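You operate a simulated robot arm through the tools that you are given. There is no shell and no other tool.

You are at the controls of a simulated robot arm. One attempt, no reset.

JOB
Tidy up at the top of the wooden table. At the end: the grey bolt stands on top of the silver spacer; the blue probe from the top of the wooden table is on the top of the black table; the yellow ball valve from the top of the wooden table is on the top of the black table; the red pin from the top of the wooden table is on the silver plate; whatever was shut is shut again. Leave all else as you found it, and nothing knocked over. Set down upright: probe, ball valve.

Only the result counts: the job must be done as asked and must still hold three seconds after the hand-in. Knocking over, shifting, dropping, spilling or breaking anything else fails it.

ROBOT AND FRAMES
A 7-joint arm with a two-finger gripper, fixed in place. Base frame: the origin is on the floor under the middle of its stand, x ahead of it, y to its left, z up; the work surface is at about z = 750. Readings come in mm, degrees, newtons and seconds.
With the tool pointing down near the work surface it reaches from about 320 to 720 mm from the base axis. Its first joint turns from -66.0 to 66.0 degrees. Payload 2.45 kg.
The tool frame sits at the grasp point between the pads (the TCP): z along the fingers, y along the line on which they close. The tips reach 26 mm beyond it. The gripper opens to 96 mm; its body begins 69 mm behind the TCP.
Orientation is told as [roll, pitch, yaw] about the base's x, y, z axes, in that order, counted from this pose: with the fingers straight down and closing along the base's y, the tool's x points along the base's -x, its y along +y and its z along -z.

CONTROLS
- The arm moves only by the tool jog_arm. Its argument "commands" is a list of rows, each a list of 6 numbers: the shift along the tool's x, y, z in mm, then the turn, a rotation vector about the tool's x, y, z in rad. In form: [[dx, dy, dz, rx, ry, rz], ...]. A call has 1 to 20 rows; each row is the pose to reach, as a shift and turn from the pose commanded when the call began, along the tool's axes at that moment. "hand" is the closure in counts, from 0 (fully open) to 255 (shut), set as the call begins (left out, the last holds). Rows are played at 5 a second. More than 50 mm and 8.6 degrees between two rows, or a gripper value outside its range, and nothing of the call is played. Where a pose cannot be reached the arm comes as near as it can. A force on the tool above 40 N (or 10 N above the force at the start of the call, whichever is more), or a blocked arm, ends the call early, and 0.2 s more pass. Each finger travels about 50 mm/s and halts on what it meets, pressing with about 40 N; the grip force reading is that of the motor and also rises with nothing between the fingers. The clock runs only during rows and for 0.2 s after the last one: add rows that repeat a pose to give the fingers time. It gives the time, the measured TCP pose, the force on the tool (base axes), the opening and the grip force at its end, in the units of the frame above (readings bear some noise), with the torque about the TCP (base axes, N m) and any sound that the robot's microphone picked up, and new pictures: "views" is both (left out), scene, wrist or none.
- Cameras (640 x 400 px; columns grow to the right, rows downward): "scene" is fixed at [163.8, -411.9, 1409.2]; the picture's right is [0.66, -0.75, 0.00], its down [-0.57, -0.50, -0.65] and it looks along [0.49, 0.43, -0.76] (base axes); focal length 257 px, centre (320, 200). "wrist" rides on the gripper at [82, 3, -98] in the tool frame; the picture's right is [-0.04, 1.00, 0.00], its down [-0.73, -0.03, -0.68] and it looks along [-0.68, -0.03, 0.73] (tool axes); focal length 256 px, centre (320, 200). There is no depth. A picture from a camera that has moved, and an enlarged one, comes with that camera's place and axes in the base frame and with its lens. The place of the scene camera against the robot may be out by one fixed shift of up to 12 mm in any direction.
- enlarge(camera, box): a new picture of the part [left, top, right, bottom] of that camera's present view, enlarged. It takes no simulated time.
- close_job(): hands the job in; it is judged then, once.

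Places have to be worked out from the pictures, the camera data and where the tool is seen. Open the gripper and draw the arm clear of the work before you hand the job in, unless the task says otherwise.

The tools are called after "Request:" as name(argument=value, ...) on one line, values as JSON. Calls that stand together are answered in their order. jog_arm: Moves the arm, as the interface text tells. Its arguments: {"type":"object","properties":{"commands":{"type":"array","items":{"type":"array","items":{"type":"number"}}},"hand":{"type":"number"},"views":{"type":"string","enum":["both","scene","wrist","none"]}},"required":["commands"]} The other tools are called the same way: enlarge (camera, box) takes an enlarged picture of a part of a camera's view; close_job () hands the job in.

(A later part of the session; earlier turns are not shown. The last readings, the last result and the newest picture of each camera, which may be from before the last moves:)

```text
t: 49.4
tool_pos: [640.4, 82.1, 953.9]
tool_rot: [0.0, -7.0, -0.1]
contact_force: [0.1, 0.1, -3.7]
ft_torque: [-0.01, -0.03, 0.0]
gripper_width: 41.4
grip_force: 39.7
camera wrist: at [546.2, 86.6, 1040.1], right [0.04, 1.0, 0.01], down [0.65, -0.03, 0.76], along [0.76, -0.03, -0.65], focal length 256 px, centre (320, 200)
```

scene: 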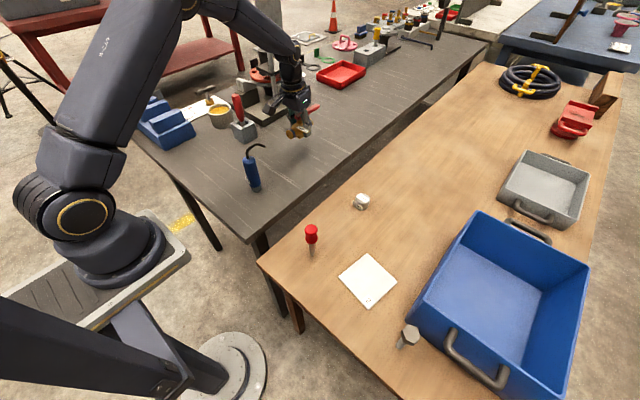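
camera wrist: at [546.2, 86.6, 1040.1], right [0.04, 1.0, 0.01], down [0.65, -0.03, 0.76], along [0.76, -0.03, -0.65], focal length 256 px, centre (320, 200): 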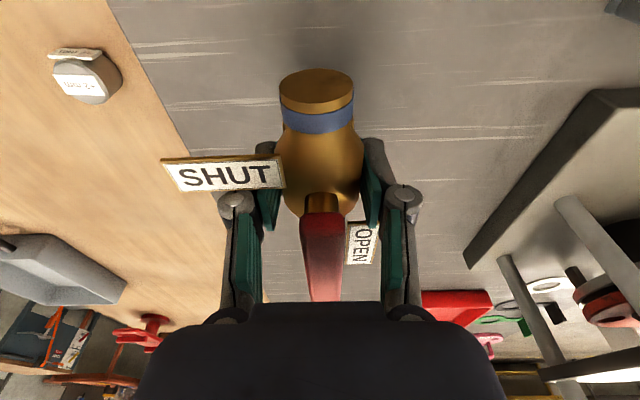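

Arrived at (640,82,954) with the area below empty. I zoom in to check that the valve is level before lowering.

Request:
enlarge(camera="scene", box=[240, 50, 360, 160])

Request:
jog_arm(commands=[[-2.4, 0, 20, 0, 0, 0], [-4.8, 0, 40, 0, 0, 0], [-6.7, 0, 56, 0, 0, 0], [-6.7, 0, 56, 0, 0, 0]])

Request:
enlarge(camera="scene", box=[250, 60, 350, 160])

```text
3.64 times, centred on (300, 105) of scene
camera zoom: at [163.9, -411.9, 1409.2], right [0.66, -0.75, 0.0], down [-0.57, -0.5, -0.65], along [0.49, 0.43, -0.76], focal length 935 px, centre (393, 546)
```

zoom: 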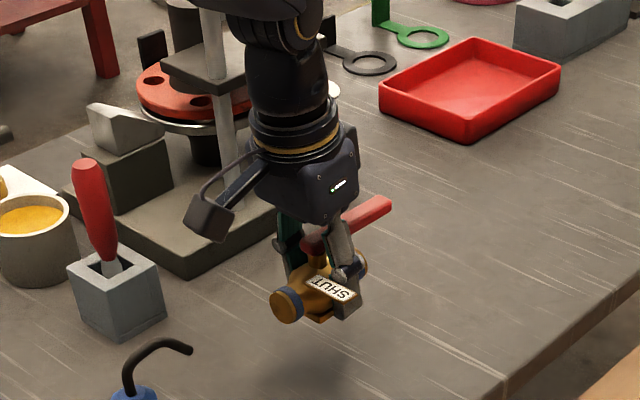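

```text
t: 50.4
tool_pos: [653.5, 81.2, 900.3]
tool_rot: [0.0, -6.9, -0.1]
contact_force: [-0.2, -0.3, -3.2]
ft_torque: [0.0, -0.02, 0.01]
gripper_width: 41.5
grip_force: 40.3
camera wrist: at [559.9, 85.5, 985.8], right [0.04, 1.0, 0.0], down [0.65, -0.03, 0.76], along [0.76, -0.03, -0.65], focal length 256 px, centre (320, 200)
```

scene: 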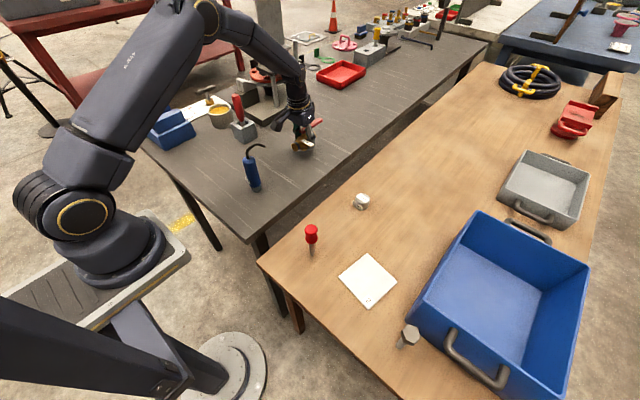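
wrist: 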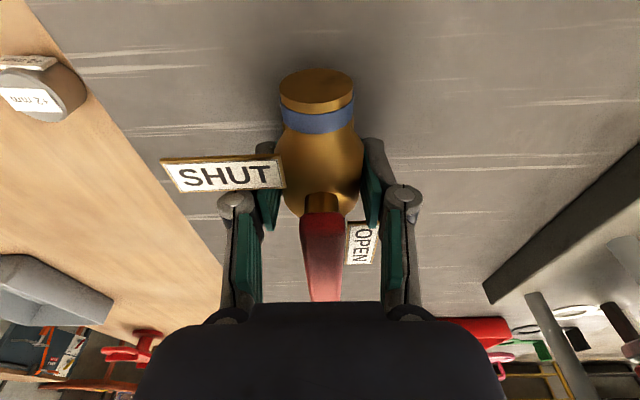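

```text
4.00 times, centred on (300, 110) of scene
camera zoom: at [163.9, -411.9, 1409.2], right [0.66, -0.75, 0.0], down [-0.57, -0.5, -0.65], along [0.49, 0.43, -0.76], focal length 1029 px, centre (400, 560)
```

zoom: 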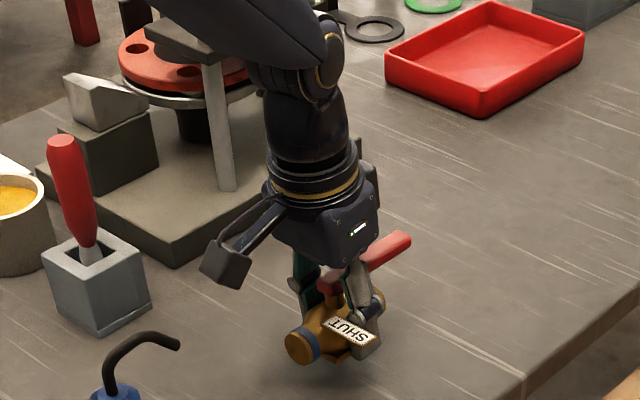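

The valve looks level and about 24 mm above contact height. I lower vertically toward z≈882, then creep down feeling for contact.

Request:
jog_arm(commands=[[0.7, 0, 6, 0, 0, 0], [1.4, 0, 12, 0, 0, 0], [2.2, 0, 17.9, 0, 0, 0], [2.2, 0, 17.9, 0, 0, 0]], views="none")

Request:
jog_arm(commands=[[0.1, 0, 1, 0, 0, 0], [0.2, 0, 2, 0, 0, 0], [0.3, 0, 2.5, 0, 0, 0]], views="none")

```text
t: 51.4
tool_pos: [652.2, 81.3, 880.6]
tool_rot: [-0.1, -6.9, -0.2]
contact_force: [-0.8, 0.2, -4.1]
ft_torque: [-0.04, 0.0, 0.0]
gripper_width: 41.4
grip_force: 39.8
```

```text
t: 52.2
tool_pos: [653.6, 81.0, 878.9]
tool_rot: [-0.1, -6.9, 0.1]
contact_force: [-4.9, -0.8, 9.8]
ft_torque: [0.27, 0.46, 0.08]
gripper_width: 41.7
grip_force: 40.3
```

Contact at TCP z≈879 (about 14 N), by the torque on one corner of the foot, so it is a degree or two off level. I press down about 1.5 mm more so the foot seats flat in the grip.

Request:
jog_arm(commands=[[0.1, 0, 0.7, 0, 0, 0], [0.2, 0, 1.5, 0, 0, 0], [0.2, 0, 1.5, 0, 0, 0]])

Request:
enlarge(camera="scene", box=[260, 70, 350, 160])

Request:
enlarge(camera="wrist", box=[120, 40, 520, 290])

```text
t: 53.0
tool_pos: [653.7, 81.2, 879.2]
tool_rot: [0.0, -7.2, 0.0]
contact_force: [-6.3, -3.4, 24.6]
ft_torque: [-0.16, 0.13, 0.02]
gripper_width: 41.4
grip_force: 40.1
camera wrist: at [559.5, 85.4, 964.4], right [0.04, 1.0, 0.01], down [0.64, -0.03, 0.77], along [0.77, -0.03, -0.64], focal length 256 px, centre (320, 200)
```

scene: 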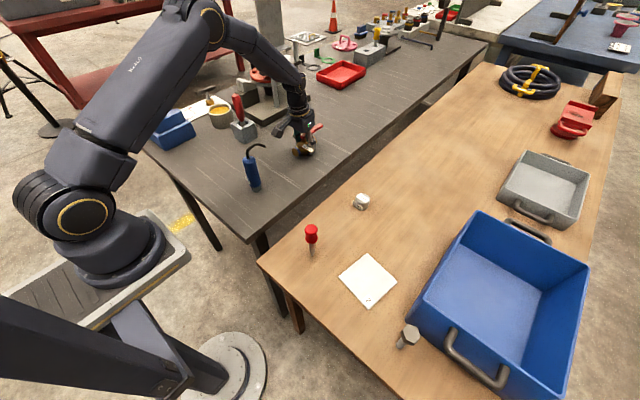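
wrist: 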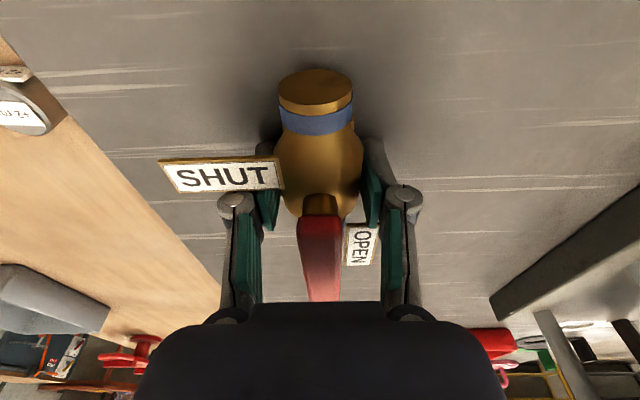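

```text
4.44 times, centred on (305, 115) of scene
camera zoom: at [163.2, -412.0, 1409.3], right [0.66, -0.75, 0.0], down [-0.57, -0.5, -0.65], along [0.49, 0.43, -0.76], focal length 1143 px, centre (387, 578)
```

zoom: 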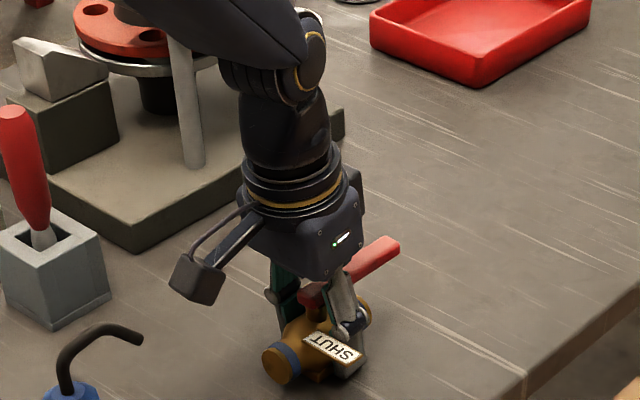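

```text
1.60 times, centred on (320, 165) of wrist
camera zoom: at [559.5, 85.4, 964.4], right [0.04, 1.0, 0.01], down [0.64, -0.03, 0.77], along [0.77, -0.03, -0.64], focal length 410 px, centre (320, 256)
```

zoom: 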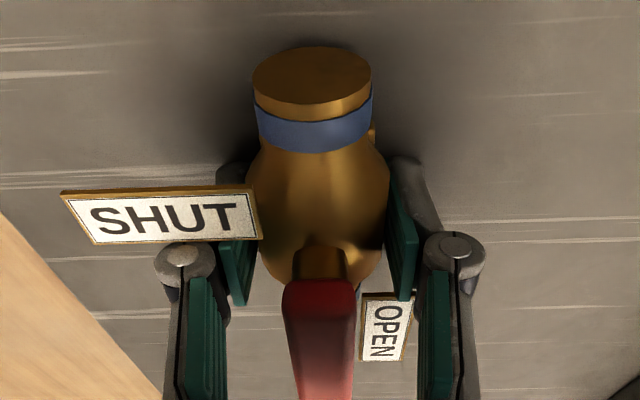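

The force is now 25 N with almost no torque, so the foot sits flat. I relieve about 1 mm and then open the fingers.

Request:
jog_arm(commands=[[-0.1, 0, -0.6, 0, 0, 0], [-0.1, 0, -1.2, 0, 0, 0], [-0.1, 0, -1.2, 0, 0, 0]], views="none")

Request:
jog_arm(commands=[[0, 0, 0, 0, 0, 0], [0, 0, 0, 0, 0, 0], [0, 0, 0, 0, 0, 0], [0, 0, 0, 0, 0, 0], [0, 0, 0, 0, 0, 0], [0, 0, 0, 0, 0, 0]], hand=0)

Request:
enlarge(camera="wrist", box=[120, 40, 520, 290])

Request:
enlarge(camera="scene", box=[260, 70, 350, 160])

```text
t: 53.8
tool_pos: [654.0, 81.2, 878.6]
tool_rot: [0.0, -7.2, -0.1]
contact_force: [2.2, -2.5, 17.3]
ft_torque: [-0.09, -0.44, -0.01]
gripper_width: 41.6
grip_force: 39.5
```

```text
t: 55.2
tool_pos: [654.4, 80.3, 877.7]
tool_rot: [0.0, -7.0, 0.0]
contact_force: [0.9, -0.2, 0.0]
ft_torque: [0.02, -0.03, 0.02]
gripper_width: 96.1
grip_force: 0.1
camera wrist: at [559.4, 85.5, 964.3], right [0.04, 1.0, 0.01], down [0.65, -0.03, 0.76], along [0.76, -0.03, -0.65], focal length 256 px, centre (320, 200)
```

scene: 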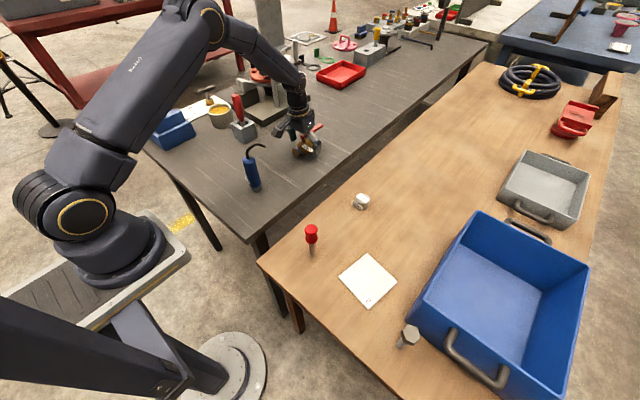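
wrist: 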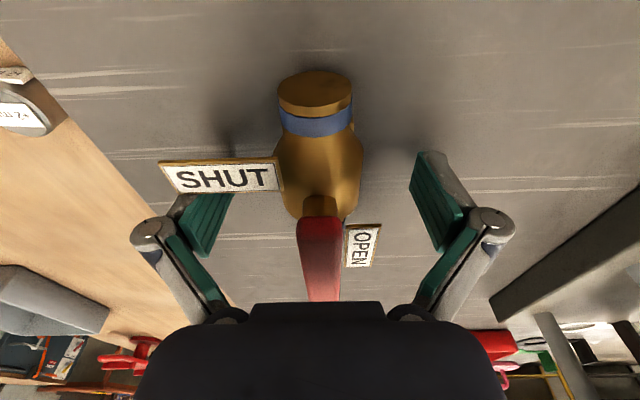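

```text
1.60 times, centred on (320, 165) of wrist
camera zoom: at [559.4, 85.5, 964.3], right [0.04, 1.0, 0.01], down [0.65, -0.03, 0.76], along [0.76, -0.03, -0.65], focal length 410 px, centre (320, 256)
```

zoom: 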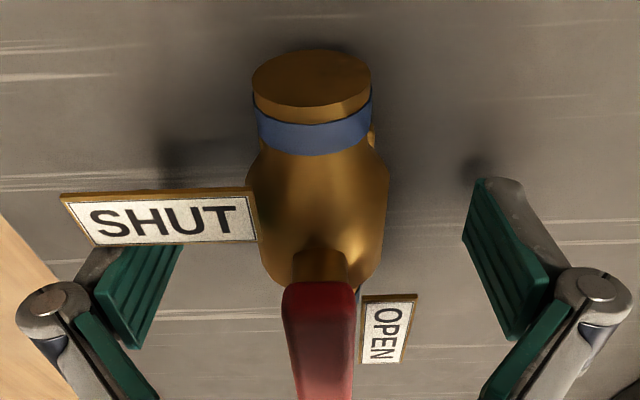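

```text
4.44 times, centred on (305, 115) of scene
camera zoom: at [163.8, -411.9, 1409.2], right [0.66, -0.75, 0.0], down [-0.57, -0.5, -0.65], along [0.49, 0.43, -0.76], focal length 1143 px, centre (387, 578)
```

zoom: 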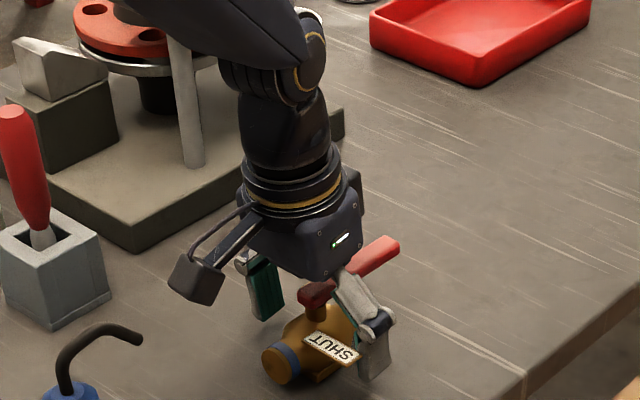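

The valve stands upright on its foot, with the lever still at OPEN. I retreat straight up, slightly away from the SHUT plate.

Request:
jog_arm(commands=[[-2, 0, 0, 0, 0, 0], [-3.8, 0, -15, 0, 0, 0], [-5.6, 0, -30, 0, 0, 0], [-9.8, 0, -65, 0, 0, 0], [-14.5, 0, -105, 0, 0, 0], [-14.5, 0, -105, 0, 0, 0]])

Request:
enlarge(camera="scene", box=[260, 70, 350, 160])

```text
t: 56.6
tool_pos: [655.0, 82.1, 984.4]
tool_rot: [0.0, -6.9, 0.0]
contact_force: [0.0, -0.4, -0.4]
ft_torque: [-0.02, -0.01, -0.02]
gripper_width: 95.6
grip_force: 0.1
camera wrist: at [561.0, 87.6, 1071.1], right [0.04, 1.0, 0.01], down [0.65, -0.03, 0.76], along [0.76, -0.03, -0.65], focal length 256 px, centre (320, 200)
```

scene: 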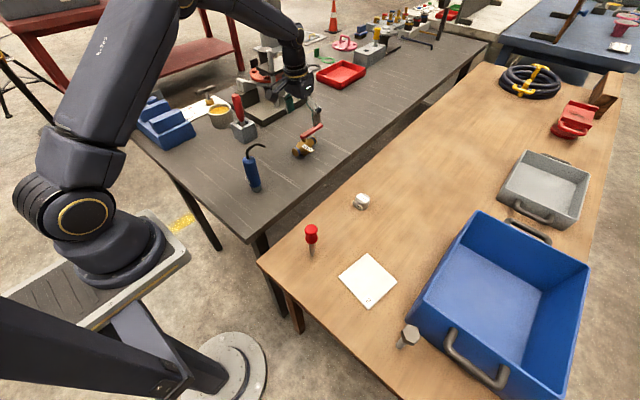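
wrist: 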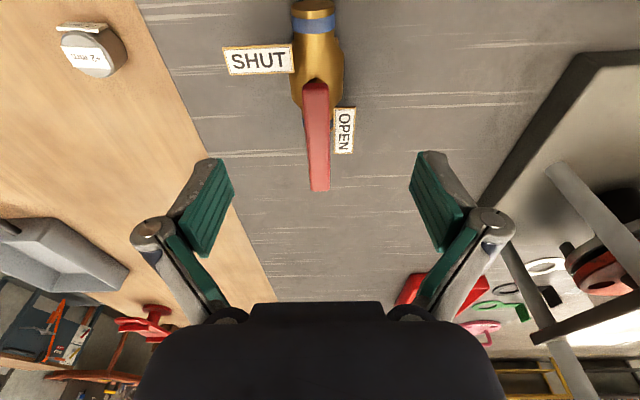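

```text
4.44 times, centred on (305, 115) of scene
camera zoom: at [163.8, -411.9, 1409.2], right [0.66, -0.75, 0.0], down [-0.57, -0.5, -0.65], along [0.49, 0.43, -0.76], focal length 1143 px, centre (387, 578)
```

zoom: 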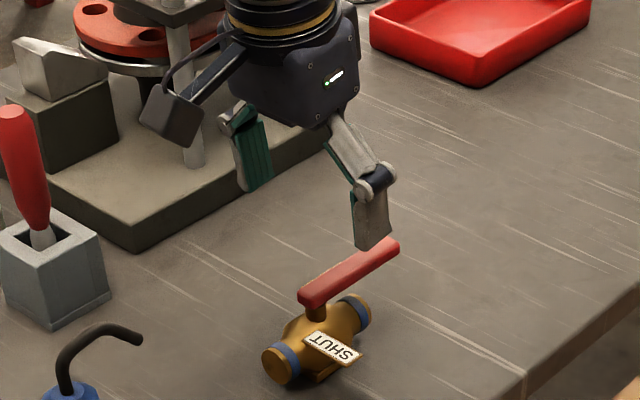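

The valve stands level and undisturbed. Next is the red pin: I move over to above it at (420,-161,960), returning the tool to vertical.

Request:
jog_arm(commands=[[26.2, -27, -0.5, 0, 0.0134, 0], [52.5, -54, -1, 0, 0.0268, 0], [78.7, -81, -1.5, 0, 0.0401, 0], [105, -108, -2, 0, 0.0535, 0], [131.2, -135, -2.4, 0, 0.0669, 0], [157.5, -162, -2.9, 0, 0.0803, 0], [183.7, -189, -3.4, 0, 0.0936, 0], [210, -216, -3.9, 0, 0.107, 0], [236.2, -243, -4.4, 0, 0.1204, 0], [236.2, -243, -4.4, 0, 0.1204, 0]])

Request:
enlarge(camera="wrist", box=[240, 40, 400, 180])

Request:
enlarge(camera="scene", box=[280, 200, 380, 310])

```text
t: 58.8
tool_pos: [419.5, -162.8, 959.8]
tool_rot: [0.0, 0.0, 0.0]
contact_force: [-0.1, 0.1, -0.4]
ft_torque: [0.03, 0.06, 0.06]
gripper_width: 95.8
grip_force: 0.0
camera wrist: at [336.9, -159.6, 1057.0], right [0.04, 1.0, 0.0], down [0.73, -0.03, 0.68], along [0.68, -0.03, -0.73], focal length 256 px, centre (320, 200)
```

scene: 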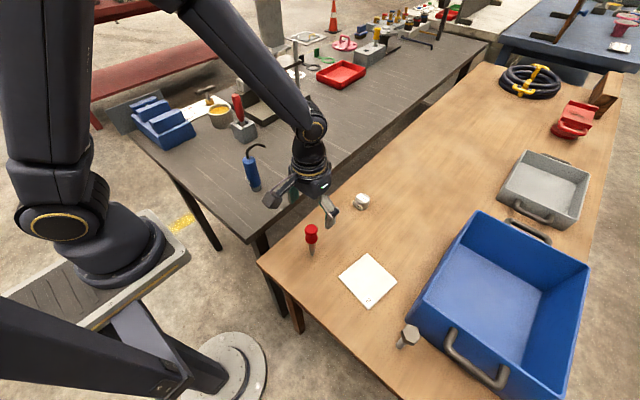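
wrist: 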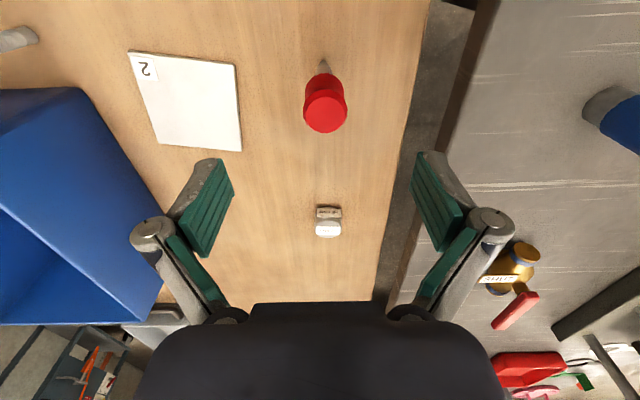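

```text
2.86 times, centred on (320, 110) of wrist
camera zoom: at [336.9, -159.6, 1057.0], right [0.04, 1.0, 0.0], down [0.73, -0.03, 0.68], along [0.68, -0.03, -0.73], focal length 731 px, centre (320, 457)
```

zoom: 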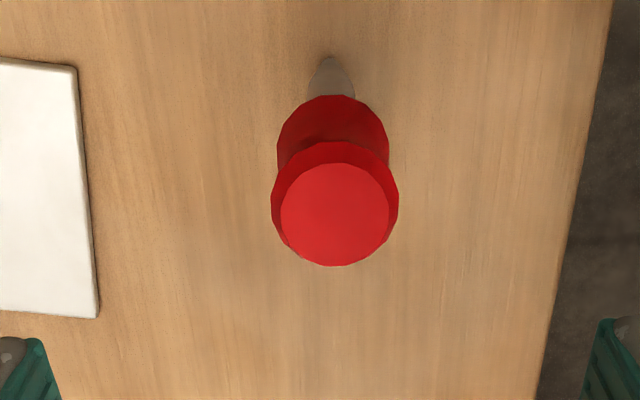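

```text
3.64 times, centred on (330, 255) of scene
camera zoom: at [163.8, -411.9, 1409.2], right [0.66, -0.75, 0.0], down [-0.57, -0.5, -0.65], along [0.49, 0.43, -0.76], focal length 935 px, centre (284, 0)
```

zoom: 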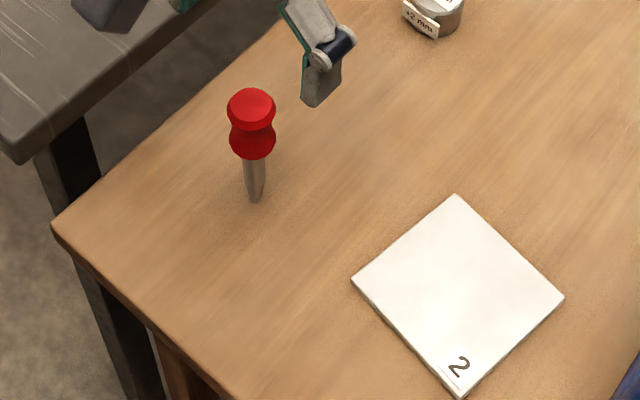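

The pin's head (35 mm across, top z≈870) is centred near (420.5,-159.4), standing on its narrow tip. I centre the gripper on it and descend to z≈844 so the pads span the whole head.

Request:
jog_arm(commands=[[-1, 3.4, 10, 0, 0, 0], [-1, 3.4, 40, 0, 0, 0], [-1, 3.4, 75, 0, 0, 0], [-1, 3.4, 100, 0, 0, 0], [-1, 3.4, 116, 0, 0, 0], [-1, 3.4, 116, 0, 0, 0]], views="wrist")

Request:
enlarge(camera="wrist", box=[160, 90, 480, 290])

```text
t: 60.2
tool_pos: [422.4, -159.1, 844.2]
tool_rot: [0.0, -0.1, -0.2]
contact_force: [-0.7, -0.6, 0.1]
ft_torque: [-0.03, -0.01, 0.01]
gripper_width: 96.0
grip_force: 0.0
camera wrist: at [339.7, -154.6, 939.9], right [0.04, 1.0, 0.0], down [0.73, -0.03, 0.68], along [0.68, -0.03, -0.73], focal length 256 px, centre (320, 200)
```

wrist: 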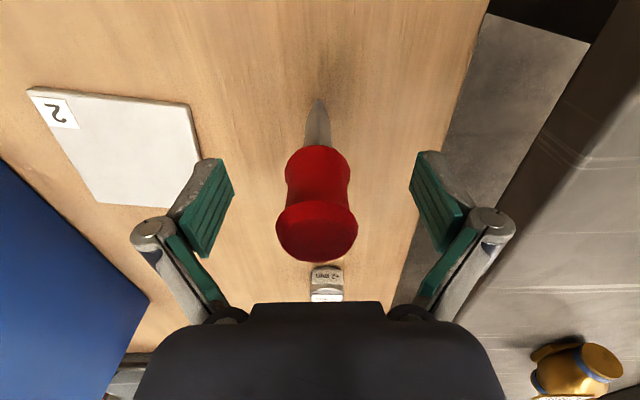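

```text
2.00 times, centred on (320, 190) of wrist
camera zoom: at [339.7, -154.6, 939.9], right [0.04, 1.0, 0.0], down [0.73, -0.03, 0.68], along [0.68, -0.03, -0.73], focal length 512 px, centre (320, 220)
```

zoom: 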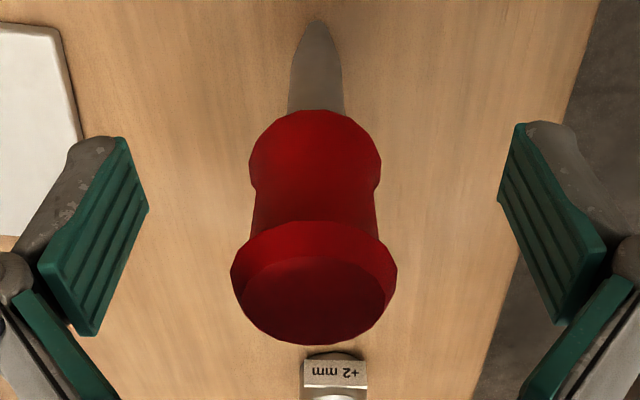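

The pin sits about 1.7 mm toward the left finger, so I shift 1.6 mm in -y to centre, then close.

Request:
jog_arm(commands=[[0, -1.6, 0, 0, 0, 0], [0, -1.6, 0, 0, 0, 0]], views="none")

Request:
jog_arm(commands=[[0, 0, 0, 0, 0, 0], [0, 0, 0, 0, 0, 0], [0, 0, 0, 0, 0, 0], [0, 0, 0, 0, 0, 0], [0, 0, 0, 0, 0, 0], [0, 0, 0, 0, 0, 0]], hand=255)

Request:
enlarge(camera="wrist", box=[160, 90, 480, 290])

Request:
enlarge(camera="scene", box=[280, 200, 360, 280])

```text
t: 60.8
tool_pos: [422.6, -159.3, 843.0]
tool_rot: [0.0, -0.1, 0.0]
contact_force: [-0.1, 0.1, -0.4]
ft_torque: [0.03, -0.02, 0.01]
gripper_width: 95.9
grip_force: 0.0
```

```text
t: 62.2
tool_pos: [421.6, -160.9, 843.1]
tool_rot: [-0.1, -0.1, 0.0]
contact_force: [-0.7, -0.7, 2.7]
ft_torque: [0.05, 0.05, -0.03]
gripper_width: 29.6
grip_force: 40.5
camera wrist: at [339.0, -156.1, 940.2], right [0.04, 1.0, 0.0], down [0.73, -0.03, 0.68], along [0.68, -0.03, -0.73], focal length 256 px, centre (320, 200)
```

scene: 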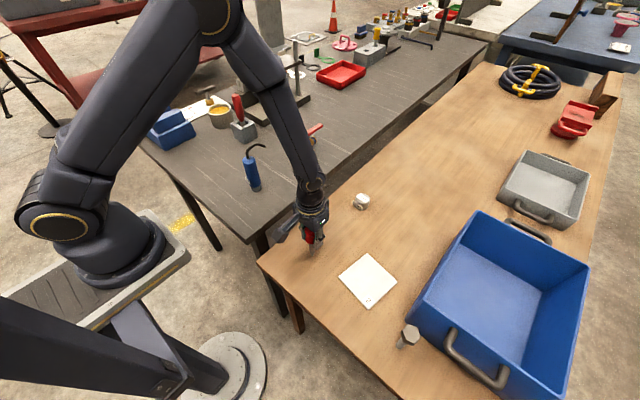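
wrist: 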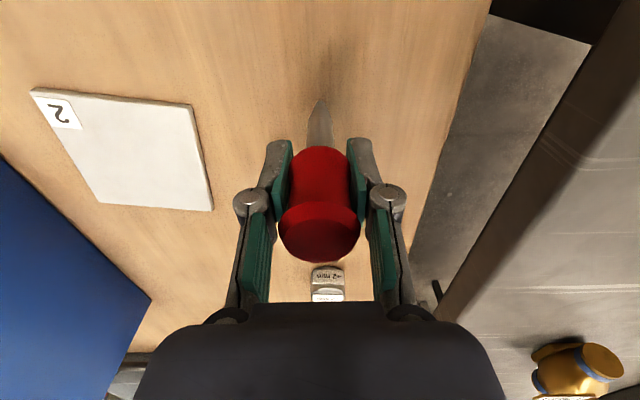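

```text
2.00 times, centred on (320, 190) of wrist
camera zoom: at [339.0, -156.1, 940.2], right [0.04, 1.0, 0.0], down [0.73, -0.03, 0.68], along [0.68, -0.03, -0.73], focal length 512 px, centre (320, 220)
```

zoom: 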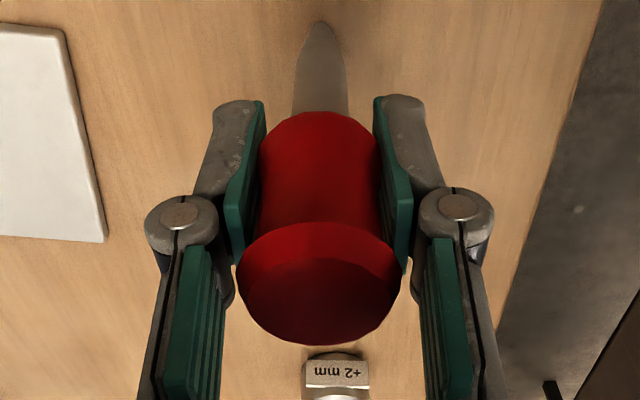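

```text
5.00 times, centred on (320, 240) of scene
camera zoom: at [163.8, -411.9, 1409.2], right [0.66, -0.75, 0.0], down [-0.57, -0.5, -0.65], along [0.49, 0.43, -0.76], focal length 1286 px, centre (320, 0)
```

zoom: 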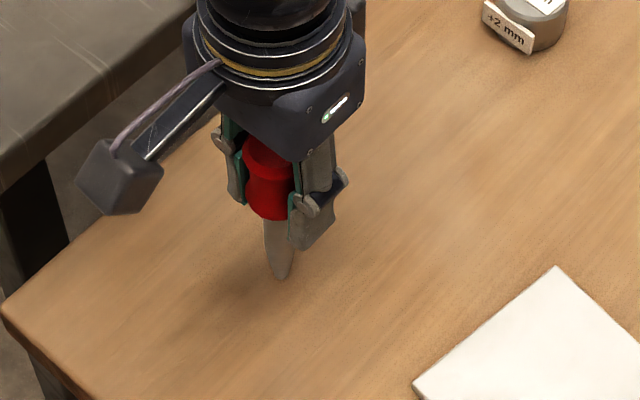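

The pin is gripped at 29.6 mm around its lower flange and still vertical. I lift it 60 mm and carry it over to the plate centre at about (460,-318).

Request:
jog_arm(commands=[[0, 0, -8, 0, 0, 0], [0, 0, -30, 0, 0, 0], [0, 0, -60, 0, 0, 0], [-8, -32, -60, 0, 0, 0], [-16, -64, -60, 0, 0, 0], [-24, -96, -60, 0, 0, 0], [-32, -128, -60, 0, 0, 0], [-39, -157, -60, 0, 0, 0], [-39, -157, -60, 0, 0, 0], [-39, -157, -60, 0, 0, 0]])

Request:
enlarge(camera="wrist", box=[160, 90, 480, 290])

Request:
enlarge(camera="scene", box=[330, 220, 430, 320])

```text
t: 64.4
tool_pos: [457.6, -315.5, 903.0]
tool_rot: [0.0, -0.1, -0.1]
contact_force: [-0.5, 0.5, -2.2]
ft_torque: [0.0, 0.0, -0.01]
gripper_width: 29.8
grip_force: 40.0
camera wrist: at [375.1, -311.2, 1000.4], right [0.04, 1.0, 0.0], down [0.73, -0.03, 0.68], along [0.68, -0.03, -0.73], focal length 256 px, centre (320, 200)
```

scene: 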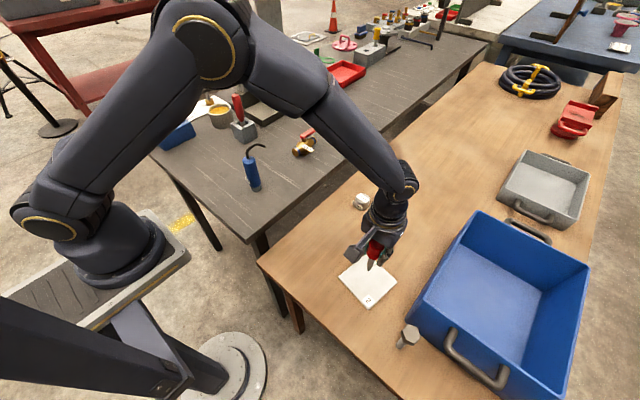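
wrist: 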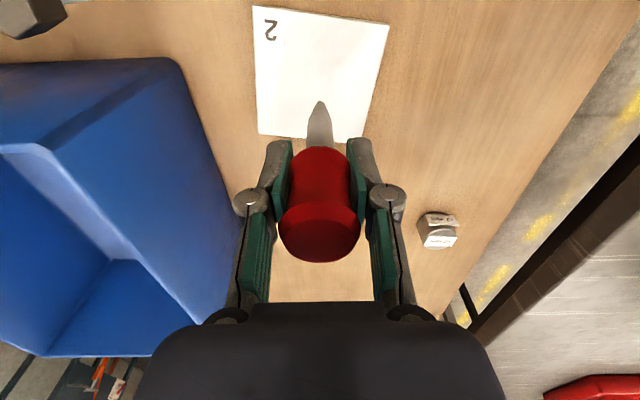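

```text
2.00 times, centred on (320, 190) of wrist
camera zoom: at [375.1, -311.2, 1000.4], right [0.04, 1.0, 0.0], down [0.73, -0.03, 0.68], along [0.68, -0.03, -0.73], focal length 512 px, centre (320, 220)
```

zoom: 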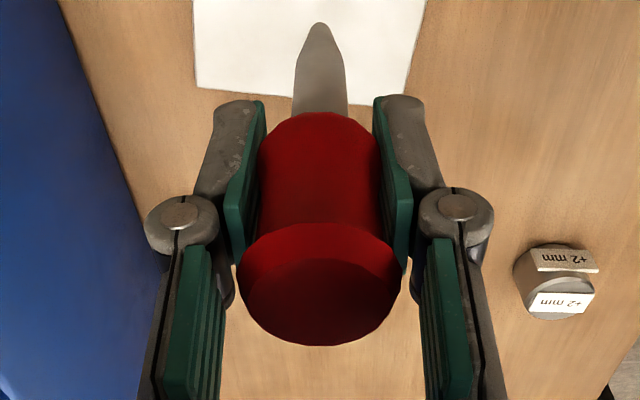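

```text
4.00 times, centred on (380, 270) of scene
camera zoom: at [163.9, -411.9, 1409.2], right [0.66, -0.75, 0.0], down [-0.57, -0.5, -0.65], along [0.49, 0.43, -0.76], focal length 1029 px, centre (80, -80)
```

zoom: 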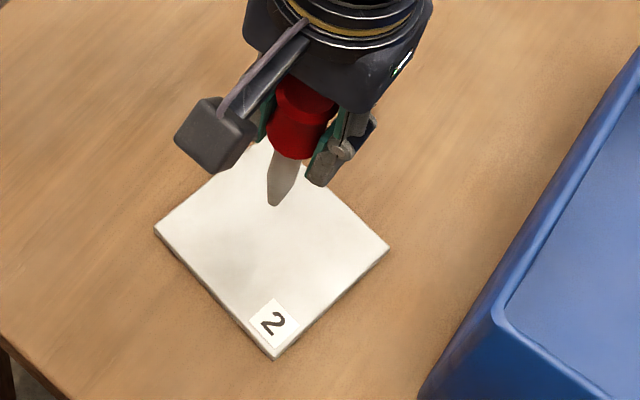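

The pin hangs vertically above the plate; I shift 3 mm to the plate's centre and lower to just above it.

Request:
jog_arm(commands=[[-3, -3, 10, 0, 0, 0], [-3, -3, 30, 0, 0, 0], [-3, -3, 42, 0, 0, 0], [-3, -3, 49, 0, 0, 0], [-3, -3, 49, 0, 0, 0]], views="scene")

Request:
enlarge(camera="scene", box=[330, 220, 430, 320])

```text
t: 65.6
tool_pos: [463.4, -319.0, 854.6]
tool_rot: [0.0, -0.1, -0.1]
contact_force: [0.1, 0.6, -1.4]
ft_torque: [0.03, 0.02, 0.02]
gripper_width: 29.3
grip_force: 39.3
```

scene: 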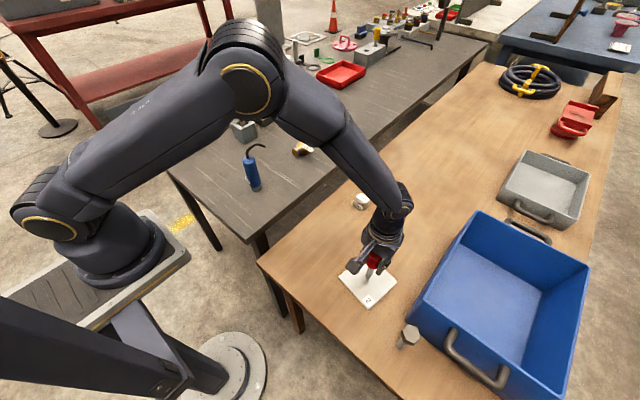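

```text
4.00 times, centred on (380, 270) of scene
camera zoom: at [163.9, -411.9, 1409.2], right [0.66, -0.75, 0.0], down [-0.57, -0.5, -0.65], along [0.49, 0.43, -0.76], focal length 1029 px, centre (80, -80)
```

zoom: 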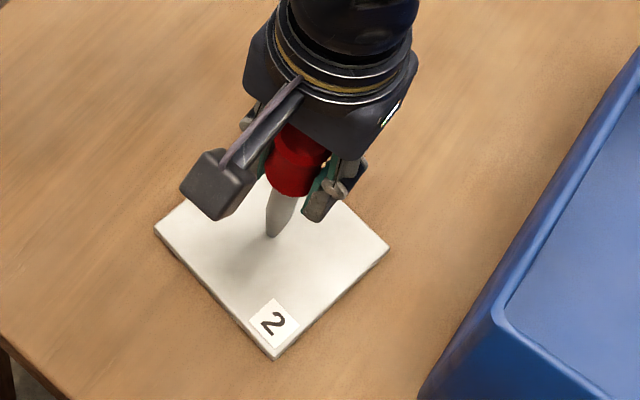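

Still no contact (about -1.5 N is just the pin's weight). I creep down 1 mm at a time.

Request:
jog_arm(commands=[[0, 0, 1, 0, 0, 0], [0, 0, 2, 0, 0, 0], [0, 0, 3, 0, 0, 0], [0, 0, 3, 0, 0, 0]], views="none")

```text
t: 66.6
tool_pos: [462.9, -319.6, 852.3]
tool_rot: [0.0, 0.0, 0.0]
contact_force: [0.0, -0.1, -1.1]
ft_torque: [0.0, 0.0, 0.0]
gripper_width: 29.2
grip_force: 40.4
```

Request:
jog_arm(commands=[[0, 0, 0.7, 0, 0, 0], [0, 0, 1.4, 0, 0, 0], [0, 0, 1.4, 0, 0, 0]], views="none")

```text
t: 67.4
tool_pos: [461.9, -319.5, 852.0]
tool_rot: [0.0, -0.1, 0.0]
contact_force: [-4.9, 2.1, 21.1]
ft_torque: [0.35, 0.5, -0.04]
gripper_width: 29.4
grip_force: 39.9
```

Contact with the plate at TCP z≈851.5 (21 N). I relieve the pressure to a light touch before releasing.

Request:
jog_arm(commands=[[0, 0, -0.5, 0, 0, 0], [0, 0, -0.8, 0, 0, 0], [0, 0, -0.8, 0, 0, 0]], views="both")

Request:
enlarge(camera="wrist", box=[160, 90, 480, 290])

Request:
enlarge(camera="scene", box=[330, 220, 430, 320])

```text
t: 68.2
tool_pos: [462.1, -318.6, 851.6]
tool_rot: [-0.2, -0.1, 0.0]
contact_force: [0.9, -1.0, 12.4]
ft_torque: [-0.04, 0.03, -0.03]
gripper_width: 29.5
grip_force: 40.1
camera wrist: at [379.8, -315.7, 947.9], right [0.04, 1.0, 0.0], down [0.73, -0.03, 0.68], along [0.68, -0.03, -0.73], focal length 256 px, centre (320, 200)
```

scene: 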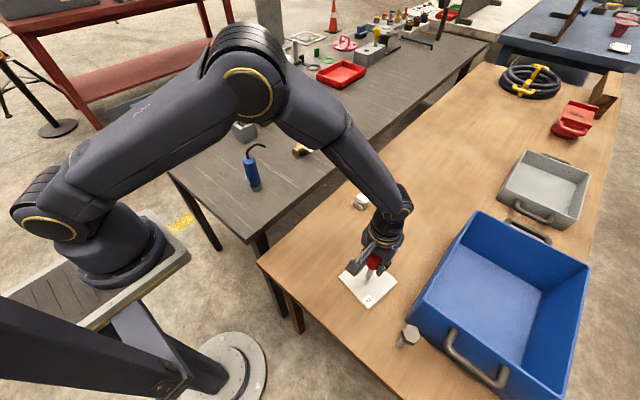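
wrist: 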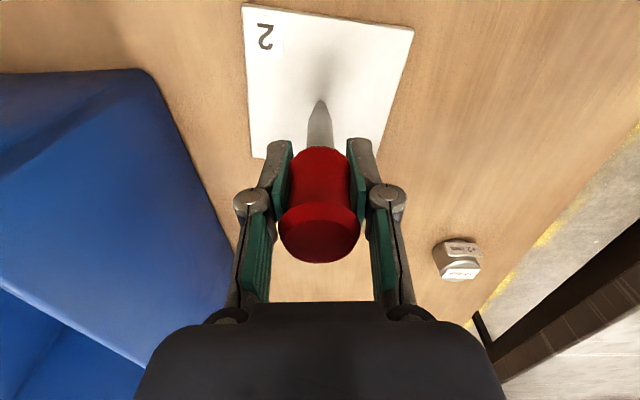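

```text
2.00 times, centred on (320, 190) of wrist
camera zoom: at [379.8, -315.7, 947.9], right [0.04, 1.0, 0.0], down [0.73, -0.03, 0.68], along [0.68, -0.03, -0.73], focal length 512 px, centre (320, 220)
```

zoom: 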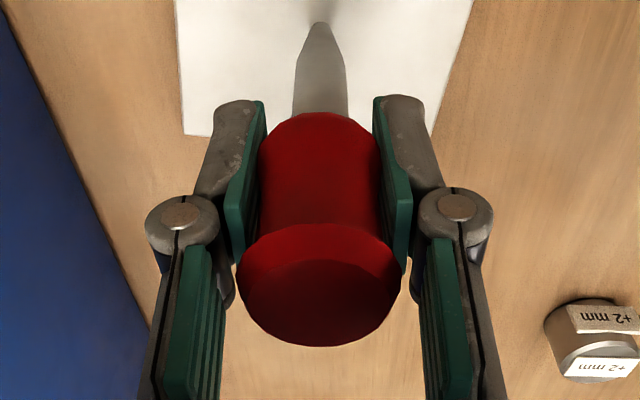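

```text
4.00 times, centred on (380, 270) of scene
camera zoom: at [163.7, -411.8, 1409.3], right [0.66, -0.75, 0.0], down [-0.57, -0.5, -0.65], along [0.49, 0.43, -0.76], focal length 1029 px, centre (80, -80)
```

zoom: 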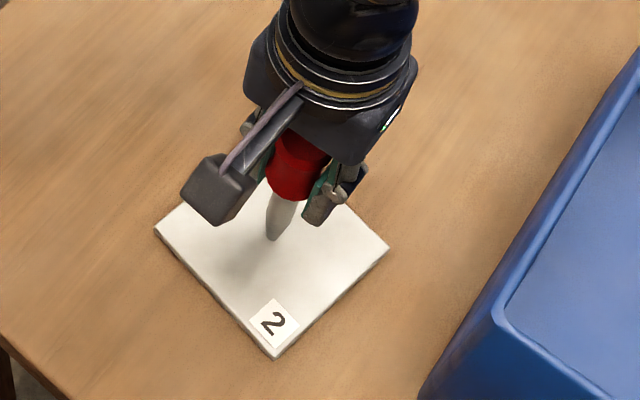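

The load is now purely axial (12 N, no torque). I relieve another half millimetre and open the fingers just slightly first.

Request:
jog_arm(commands=[[0, 0, -0.5, 0, 0, 0], [0, 0, -0.5, 0, 0, 0]], views="none")

Request:
jog_arm(commands=[[0, 0, 0, 0, 0, 0], [0, 0, 0, 0, 0, 0], [0, 0, 0, 0, 0, 0]], hand=165)

Request:
enlarge(camera="wrist", box=[160, 90, 480, 290])

```text
t: 68.8
tool_pos: [462.3, -320.5, 851.4]
tool_rot: [0.1, 0.0, 0.0]
contact_force: [0.9, -1.4, 10.2]
ft_torque: [-0.12, -0.05, -0.01]
gripper_width: 29.3
grip_force: 40.0
```

```text
t: 69.6
tool_pos: [462.8, -319.3, 851.2]
tool_rot: [-0.1, 0.0, 0.0]
contact_force: [-0.2, 0.5, -0.5]
ft_torque: [0.02, 0.03, 0.0]
gripper_width: 34.1
grip_force: 0.0
camera wrist: at [379.9, -315.6, 947.7], right [0.04, 1.0, 0.0], down [0.73, -0.03, 0.68], along [0.68, -0.03, -0.73], focal length 256 px, centre (320, 200)
```

scene: 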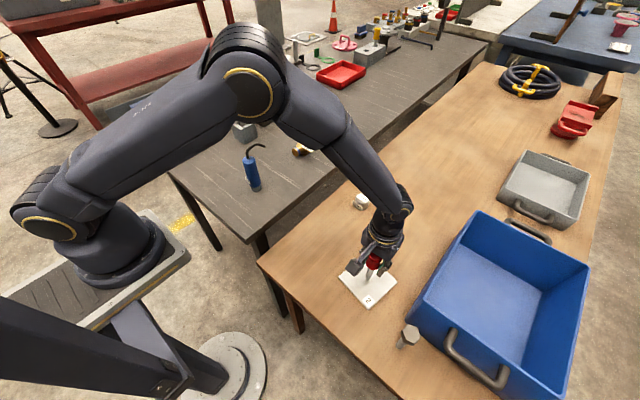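
wrist: 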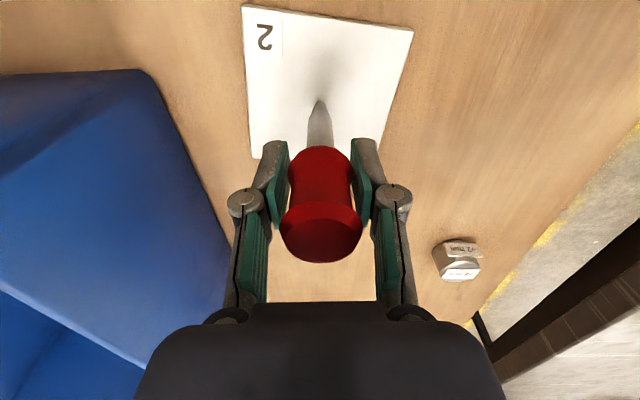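

```text
2.00 times, centred on (320, 190) of wrist
camera zoom: at [379.9, -315.6, 947.7], right [0.04, 1.0, 0.0], down [0.73, -0.03, 0.68], along [0.68, -0.03, -0.73], focal length 512 px, centre (320, 220)
```

zoom: 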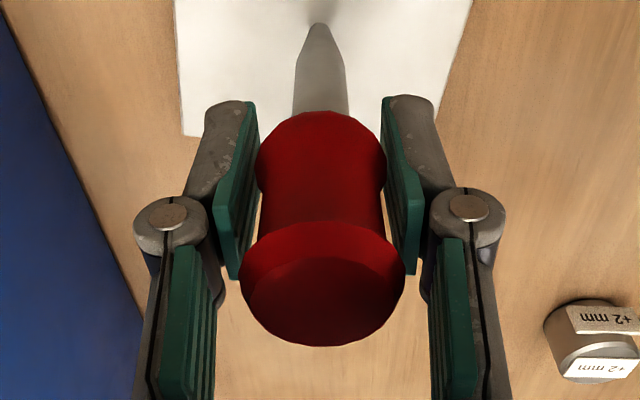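

The fingers are loose and the pin still stands between them. I open a bit further and watch.

Request:
jog_arm(commands=[[0, 0, 0, 0, 0, 0], [0, 0, 0, 0, 0, 0], [0, 0, 0, 0, 0, 0]], hand=145, views="wrist")

Request:
enlarge(camera="wrist", box=[160, 90, 480, 290])

```text
t: 70.4
tool_pos: [463.3, -320.3, 850.4]
tool_rot: [-0.1, 0.0, 0.0]
contact_force: [-0.1, -1.0, 0.0]
ft_torque: [0.01, -0.05, -0.01]
gripper_width: 41.6
grip_force: 0.0
camera wrist: at [379.9, -315.6, 947.8], right [0.04, 1.0, 0.0], down [0.73, -0.03, 0.68], along [0.68, -0.03, -0.73], focal length 256 px, centre (320, 200)
```

wrist: 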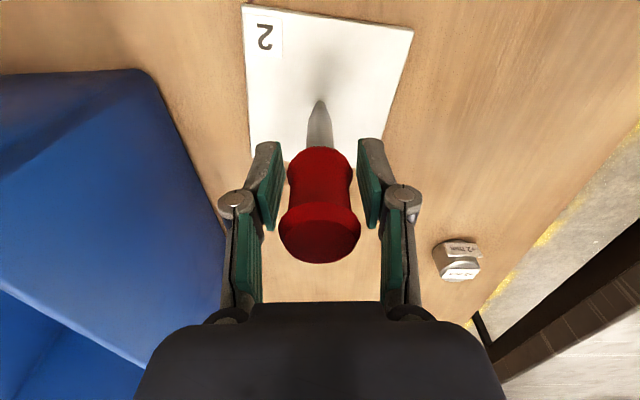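

```text
2.00 times, centred on (320, 190) of wrist
camera zoom: at [379.9, -315.6, 947.8], right [0.04, 1.0, 0.0], down [0.73, -0.03, 0.68], along [0.68, -0.03, -0.73], focal length 512 px, centre (320, 220)
```

zoom: 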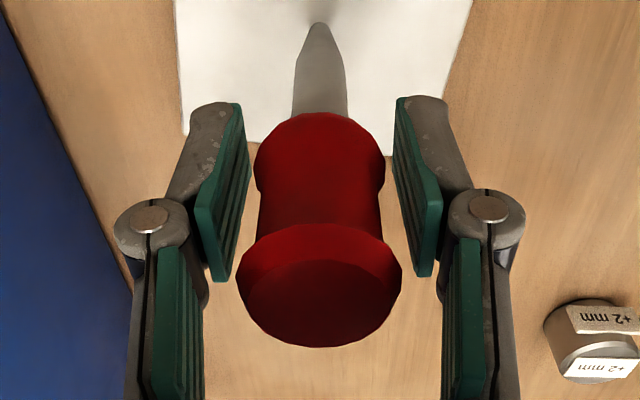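

The pin stands free between the fingers. I open fully and wait a moment to confirm it is stable before rising.

Request:
jog_arm(commands=[[0, 0, 0, 0, 0, 0], [0, 0, 0, 0, 0, 0], [0, 0, 0, 0, 0, 0], [0, 0, 0, 0, 0, 0], [0, 0, 0, 0, 0, 0]], hand=0, views="wrist")

Request:
enlarge(camera="wrist", box=[160, 90, 480, 290])

```text
t: 71.6
tool_pos: [462.4, -319.2, 851.4]
tool_rot: [-0.1, -0.1, 0.0]
contact_force: [-0.1, 0.6, -0.6]
ft_torque: [0.01, -0.05, -0.03]
gripper_width: 96.0
grip_force: 0.0
camera wrist: at [379.9, -315.6, 947.8], right [0.04, 1.0, 0.0], down [0.73, -0.03, 0.68], along [0.68, -0.03, -0.73], focal length 256 px, centre (320, 200)
```

wrist: 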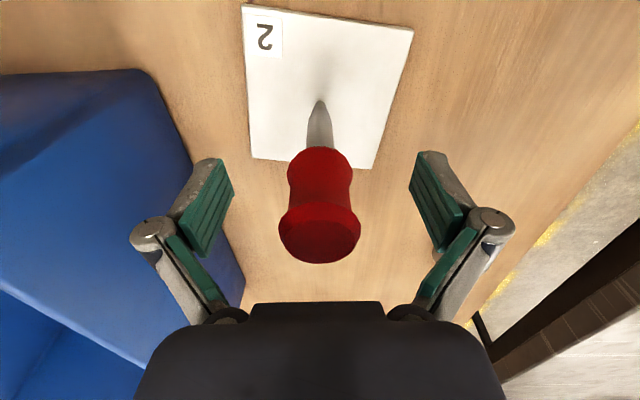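

```text
2.00 times, centred on (320, 190) of wrist
camera zoom: at [379.9, -315.6, 947.8], right [0.04, 1.0, 0.0], down [0.73, -0.03, 0.68], along [0.68, -0.03, -0.73], focal length 512 px, centre (320, 220)
```

zoom: 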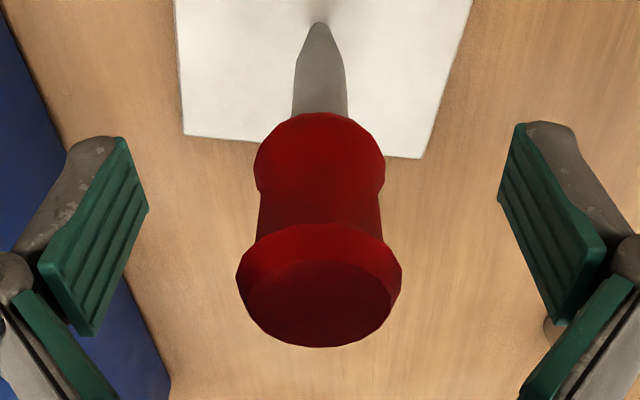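

The pin is stable on the plate. I rise clear and move over toward the grey bolt at about (381,-460) to look at its hex orientation and the bin handle.

Request:
jog_arm(commands=[[0, 0, -20, 0, 0, 0], [0, 0, -50, 0, 0, 0], [0, 0, -80, 0, 0, 0], [0, 0, -109, 0, 0, 0], [20, -30, -109, 0, 0, 0], [40, -60, -109, 0, 0, 0], [60, -90, -109, 0, 0, 0], [77, -121, -109, 0, 0, 0], [77, -121, -109, 0, 0, 0], [77, -121, -109, 0, 0, 0]])

Request:
enlarge(camera="wrist", box=[220, 20, 420, 180])

Request:
enlarge(camera="scene", box=[340, 220, 500, 390])

```text
t: 73.8
tool_pos: [386.9, -440.5, 960.1]
tool_rot: [0.0, -0.1, 0.1]
contact_force: [0.1, 0.6, -0.5]
ft_torque: [0.01, 0.01, 0.03]
gripper_width: 96.0
grip_force: 0.2
camera wrist: at [303.8, -436.1, 1055.8], right [0.04, 1.0, 0.0], down [0.73, -0.03, 0.68], along [0.68, -0.03, -0.73], focal length 256 px, centre (320, 200)
```

scene: 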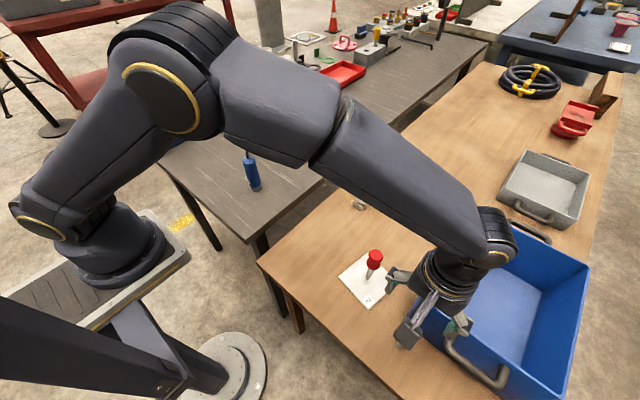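
wrist: 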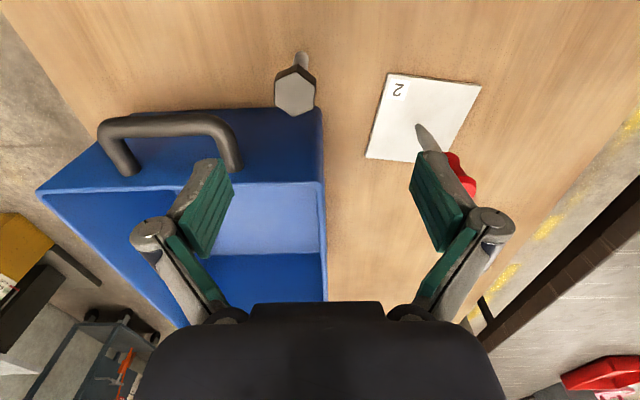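

```text
2.50 times, centred on (320, 100) of wrist
camera zoom: at [303.8, -436.1, 1055.8], right [0.04, 1.0, 0.0], down [0.73, -0.03, 0.68], along [0.68, -0.03, -0.73], focal length 640 px, centre (320, 450)
```

zoom: 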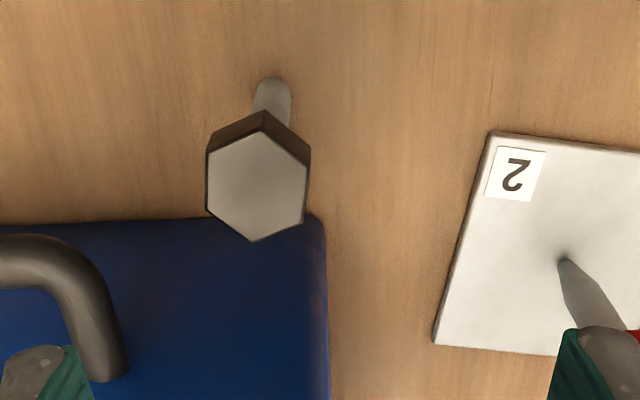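

```text
2.35 times, centred on (420, 305) of scene
camera zoom: at [163.8, -411.9, 1409.2], right [0.66, -0.75, 0.0], down [-0.57, -0.5, -0.65], along [0.49, 0.43, -0.76], focal length 605 px, centre (85, -47)
```

zoom: 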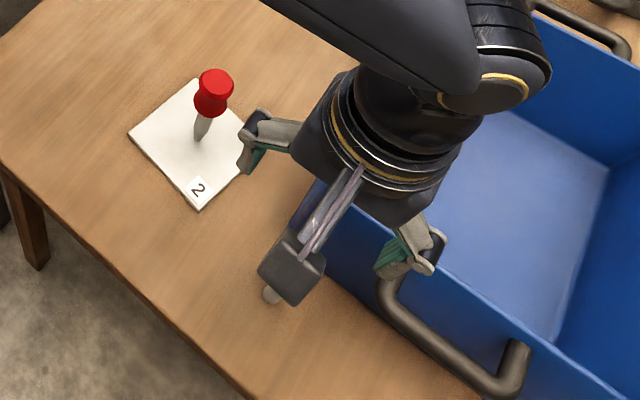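

The pin stands vertical on the plate. The bolt head is 31.5 mm across flats, centred at (381.7,-460), top z≈848, with flats facing a yaw of about -10°, which also keeps the fingers off the bin wall and handle. I align over it with a reduced 56 mm opening.

Request:
jog_arm(commands=[[2.6, -10, 15, 0, 0, 0.087], [5.2, -19.5, 30, 0, 0, 0.1745], [5.2, -19.5, 50, 0, 0, 0.1745], [5.2, -19.5, 50, 0, 0, 0.1745]], hand=107)

Request:
enlarge(camera="wrist", box=[220, 60, 420, 220])

```text
t: 74.8
tool_pos: [380.1, -461.6, 909.0]
tool_rot: [0.1, 0.0, -10.1]
contact_force: [-0.4, 0.0, -0.2]
ft_torque: [0.01, 0.01, 0.02]
gripper_width: 55.7
grip_force: 0.0
camera wrist: at [299.9, -443.5, 1006.1], right [0.21, 0.98, 0.0], down [0.72, -0.16, 0.68], along [0.66, -0.15, -0.73], focal length 256 px, centre (320, 200)
```

scene: 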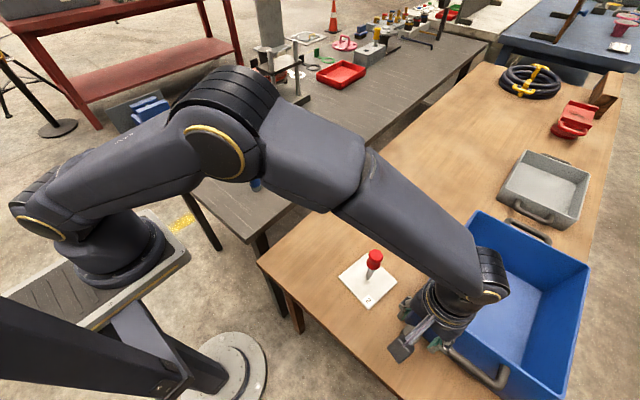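
wrist: 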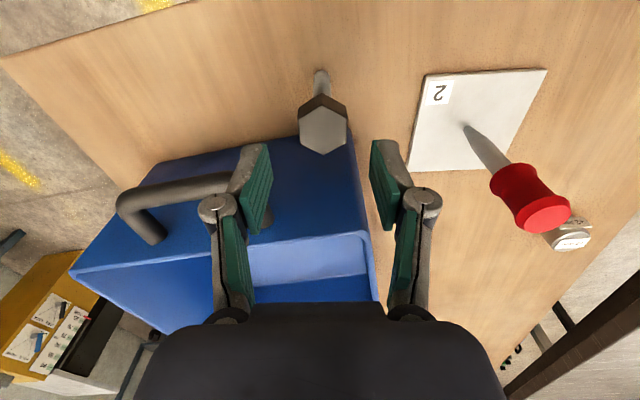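

```text
2.50 times, centred on (320, 140) of wrist
camera zoom: at [299.9, -443.5, 1006.1], right [0.21, 0.98, 0.0], down [0.72, -0.16, 0.68], along [0.66, -0.15, -0.73], focal length 640 px, centre (320, 350)
```

zoom: 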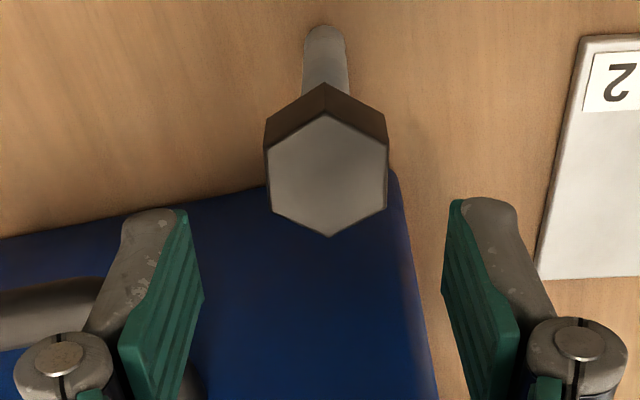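

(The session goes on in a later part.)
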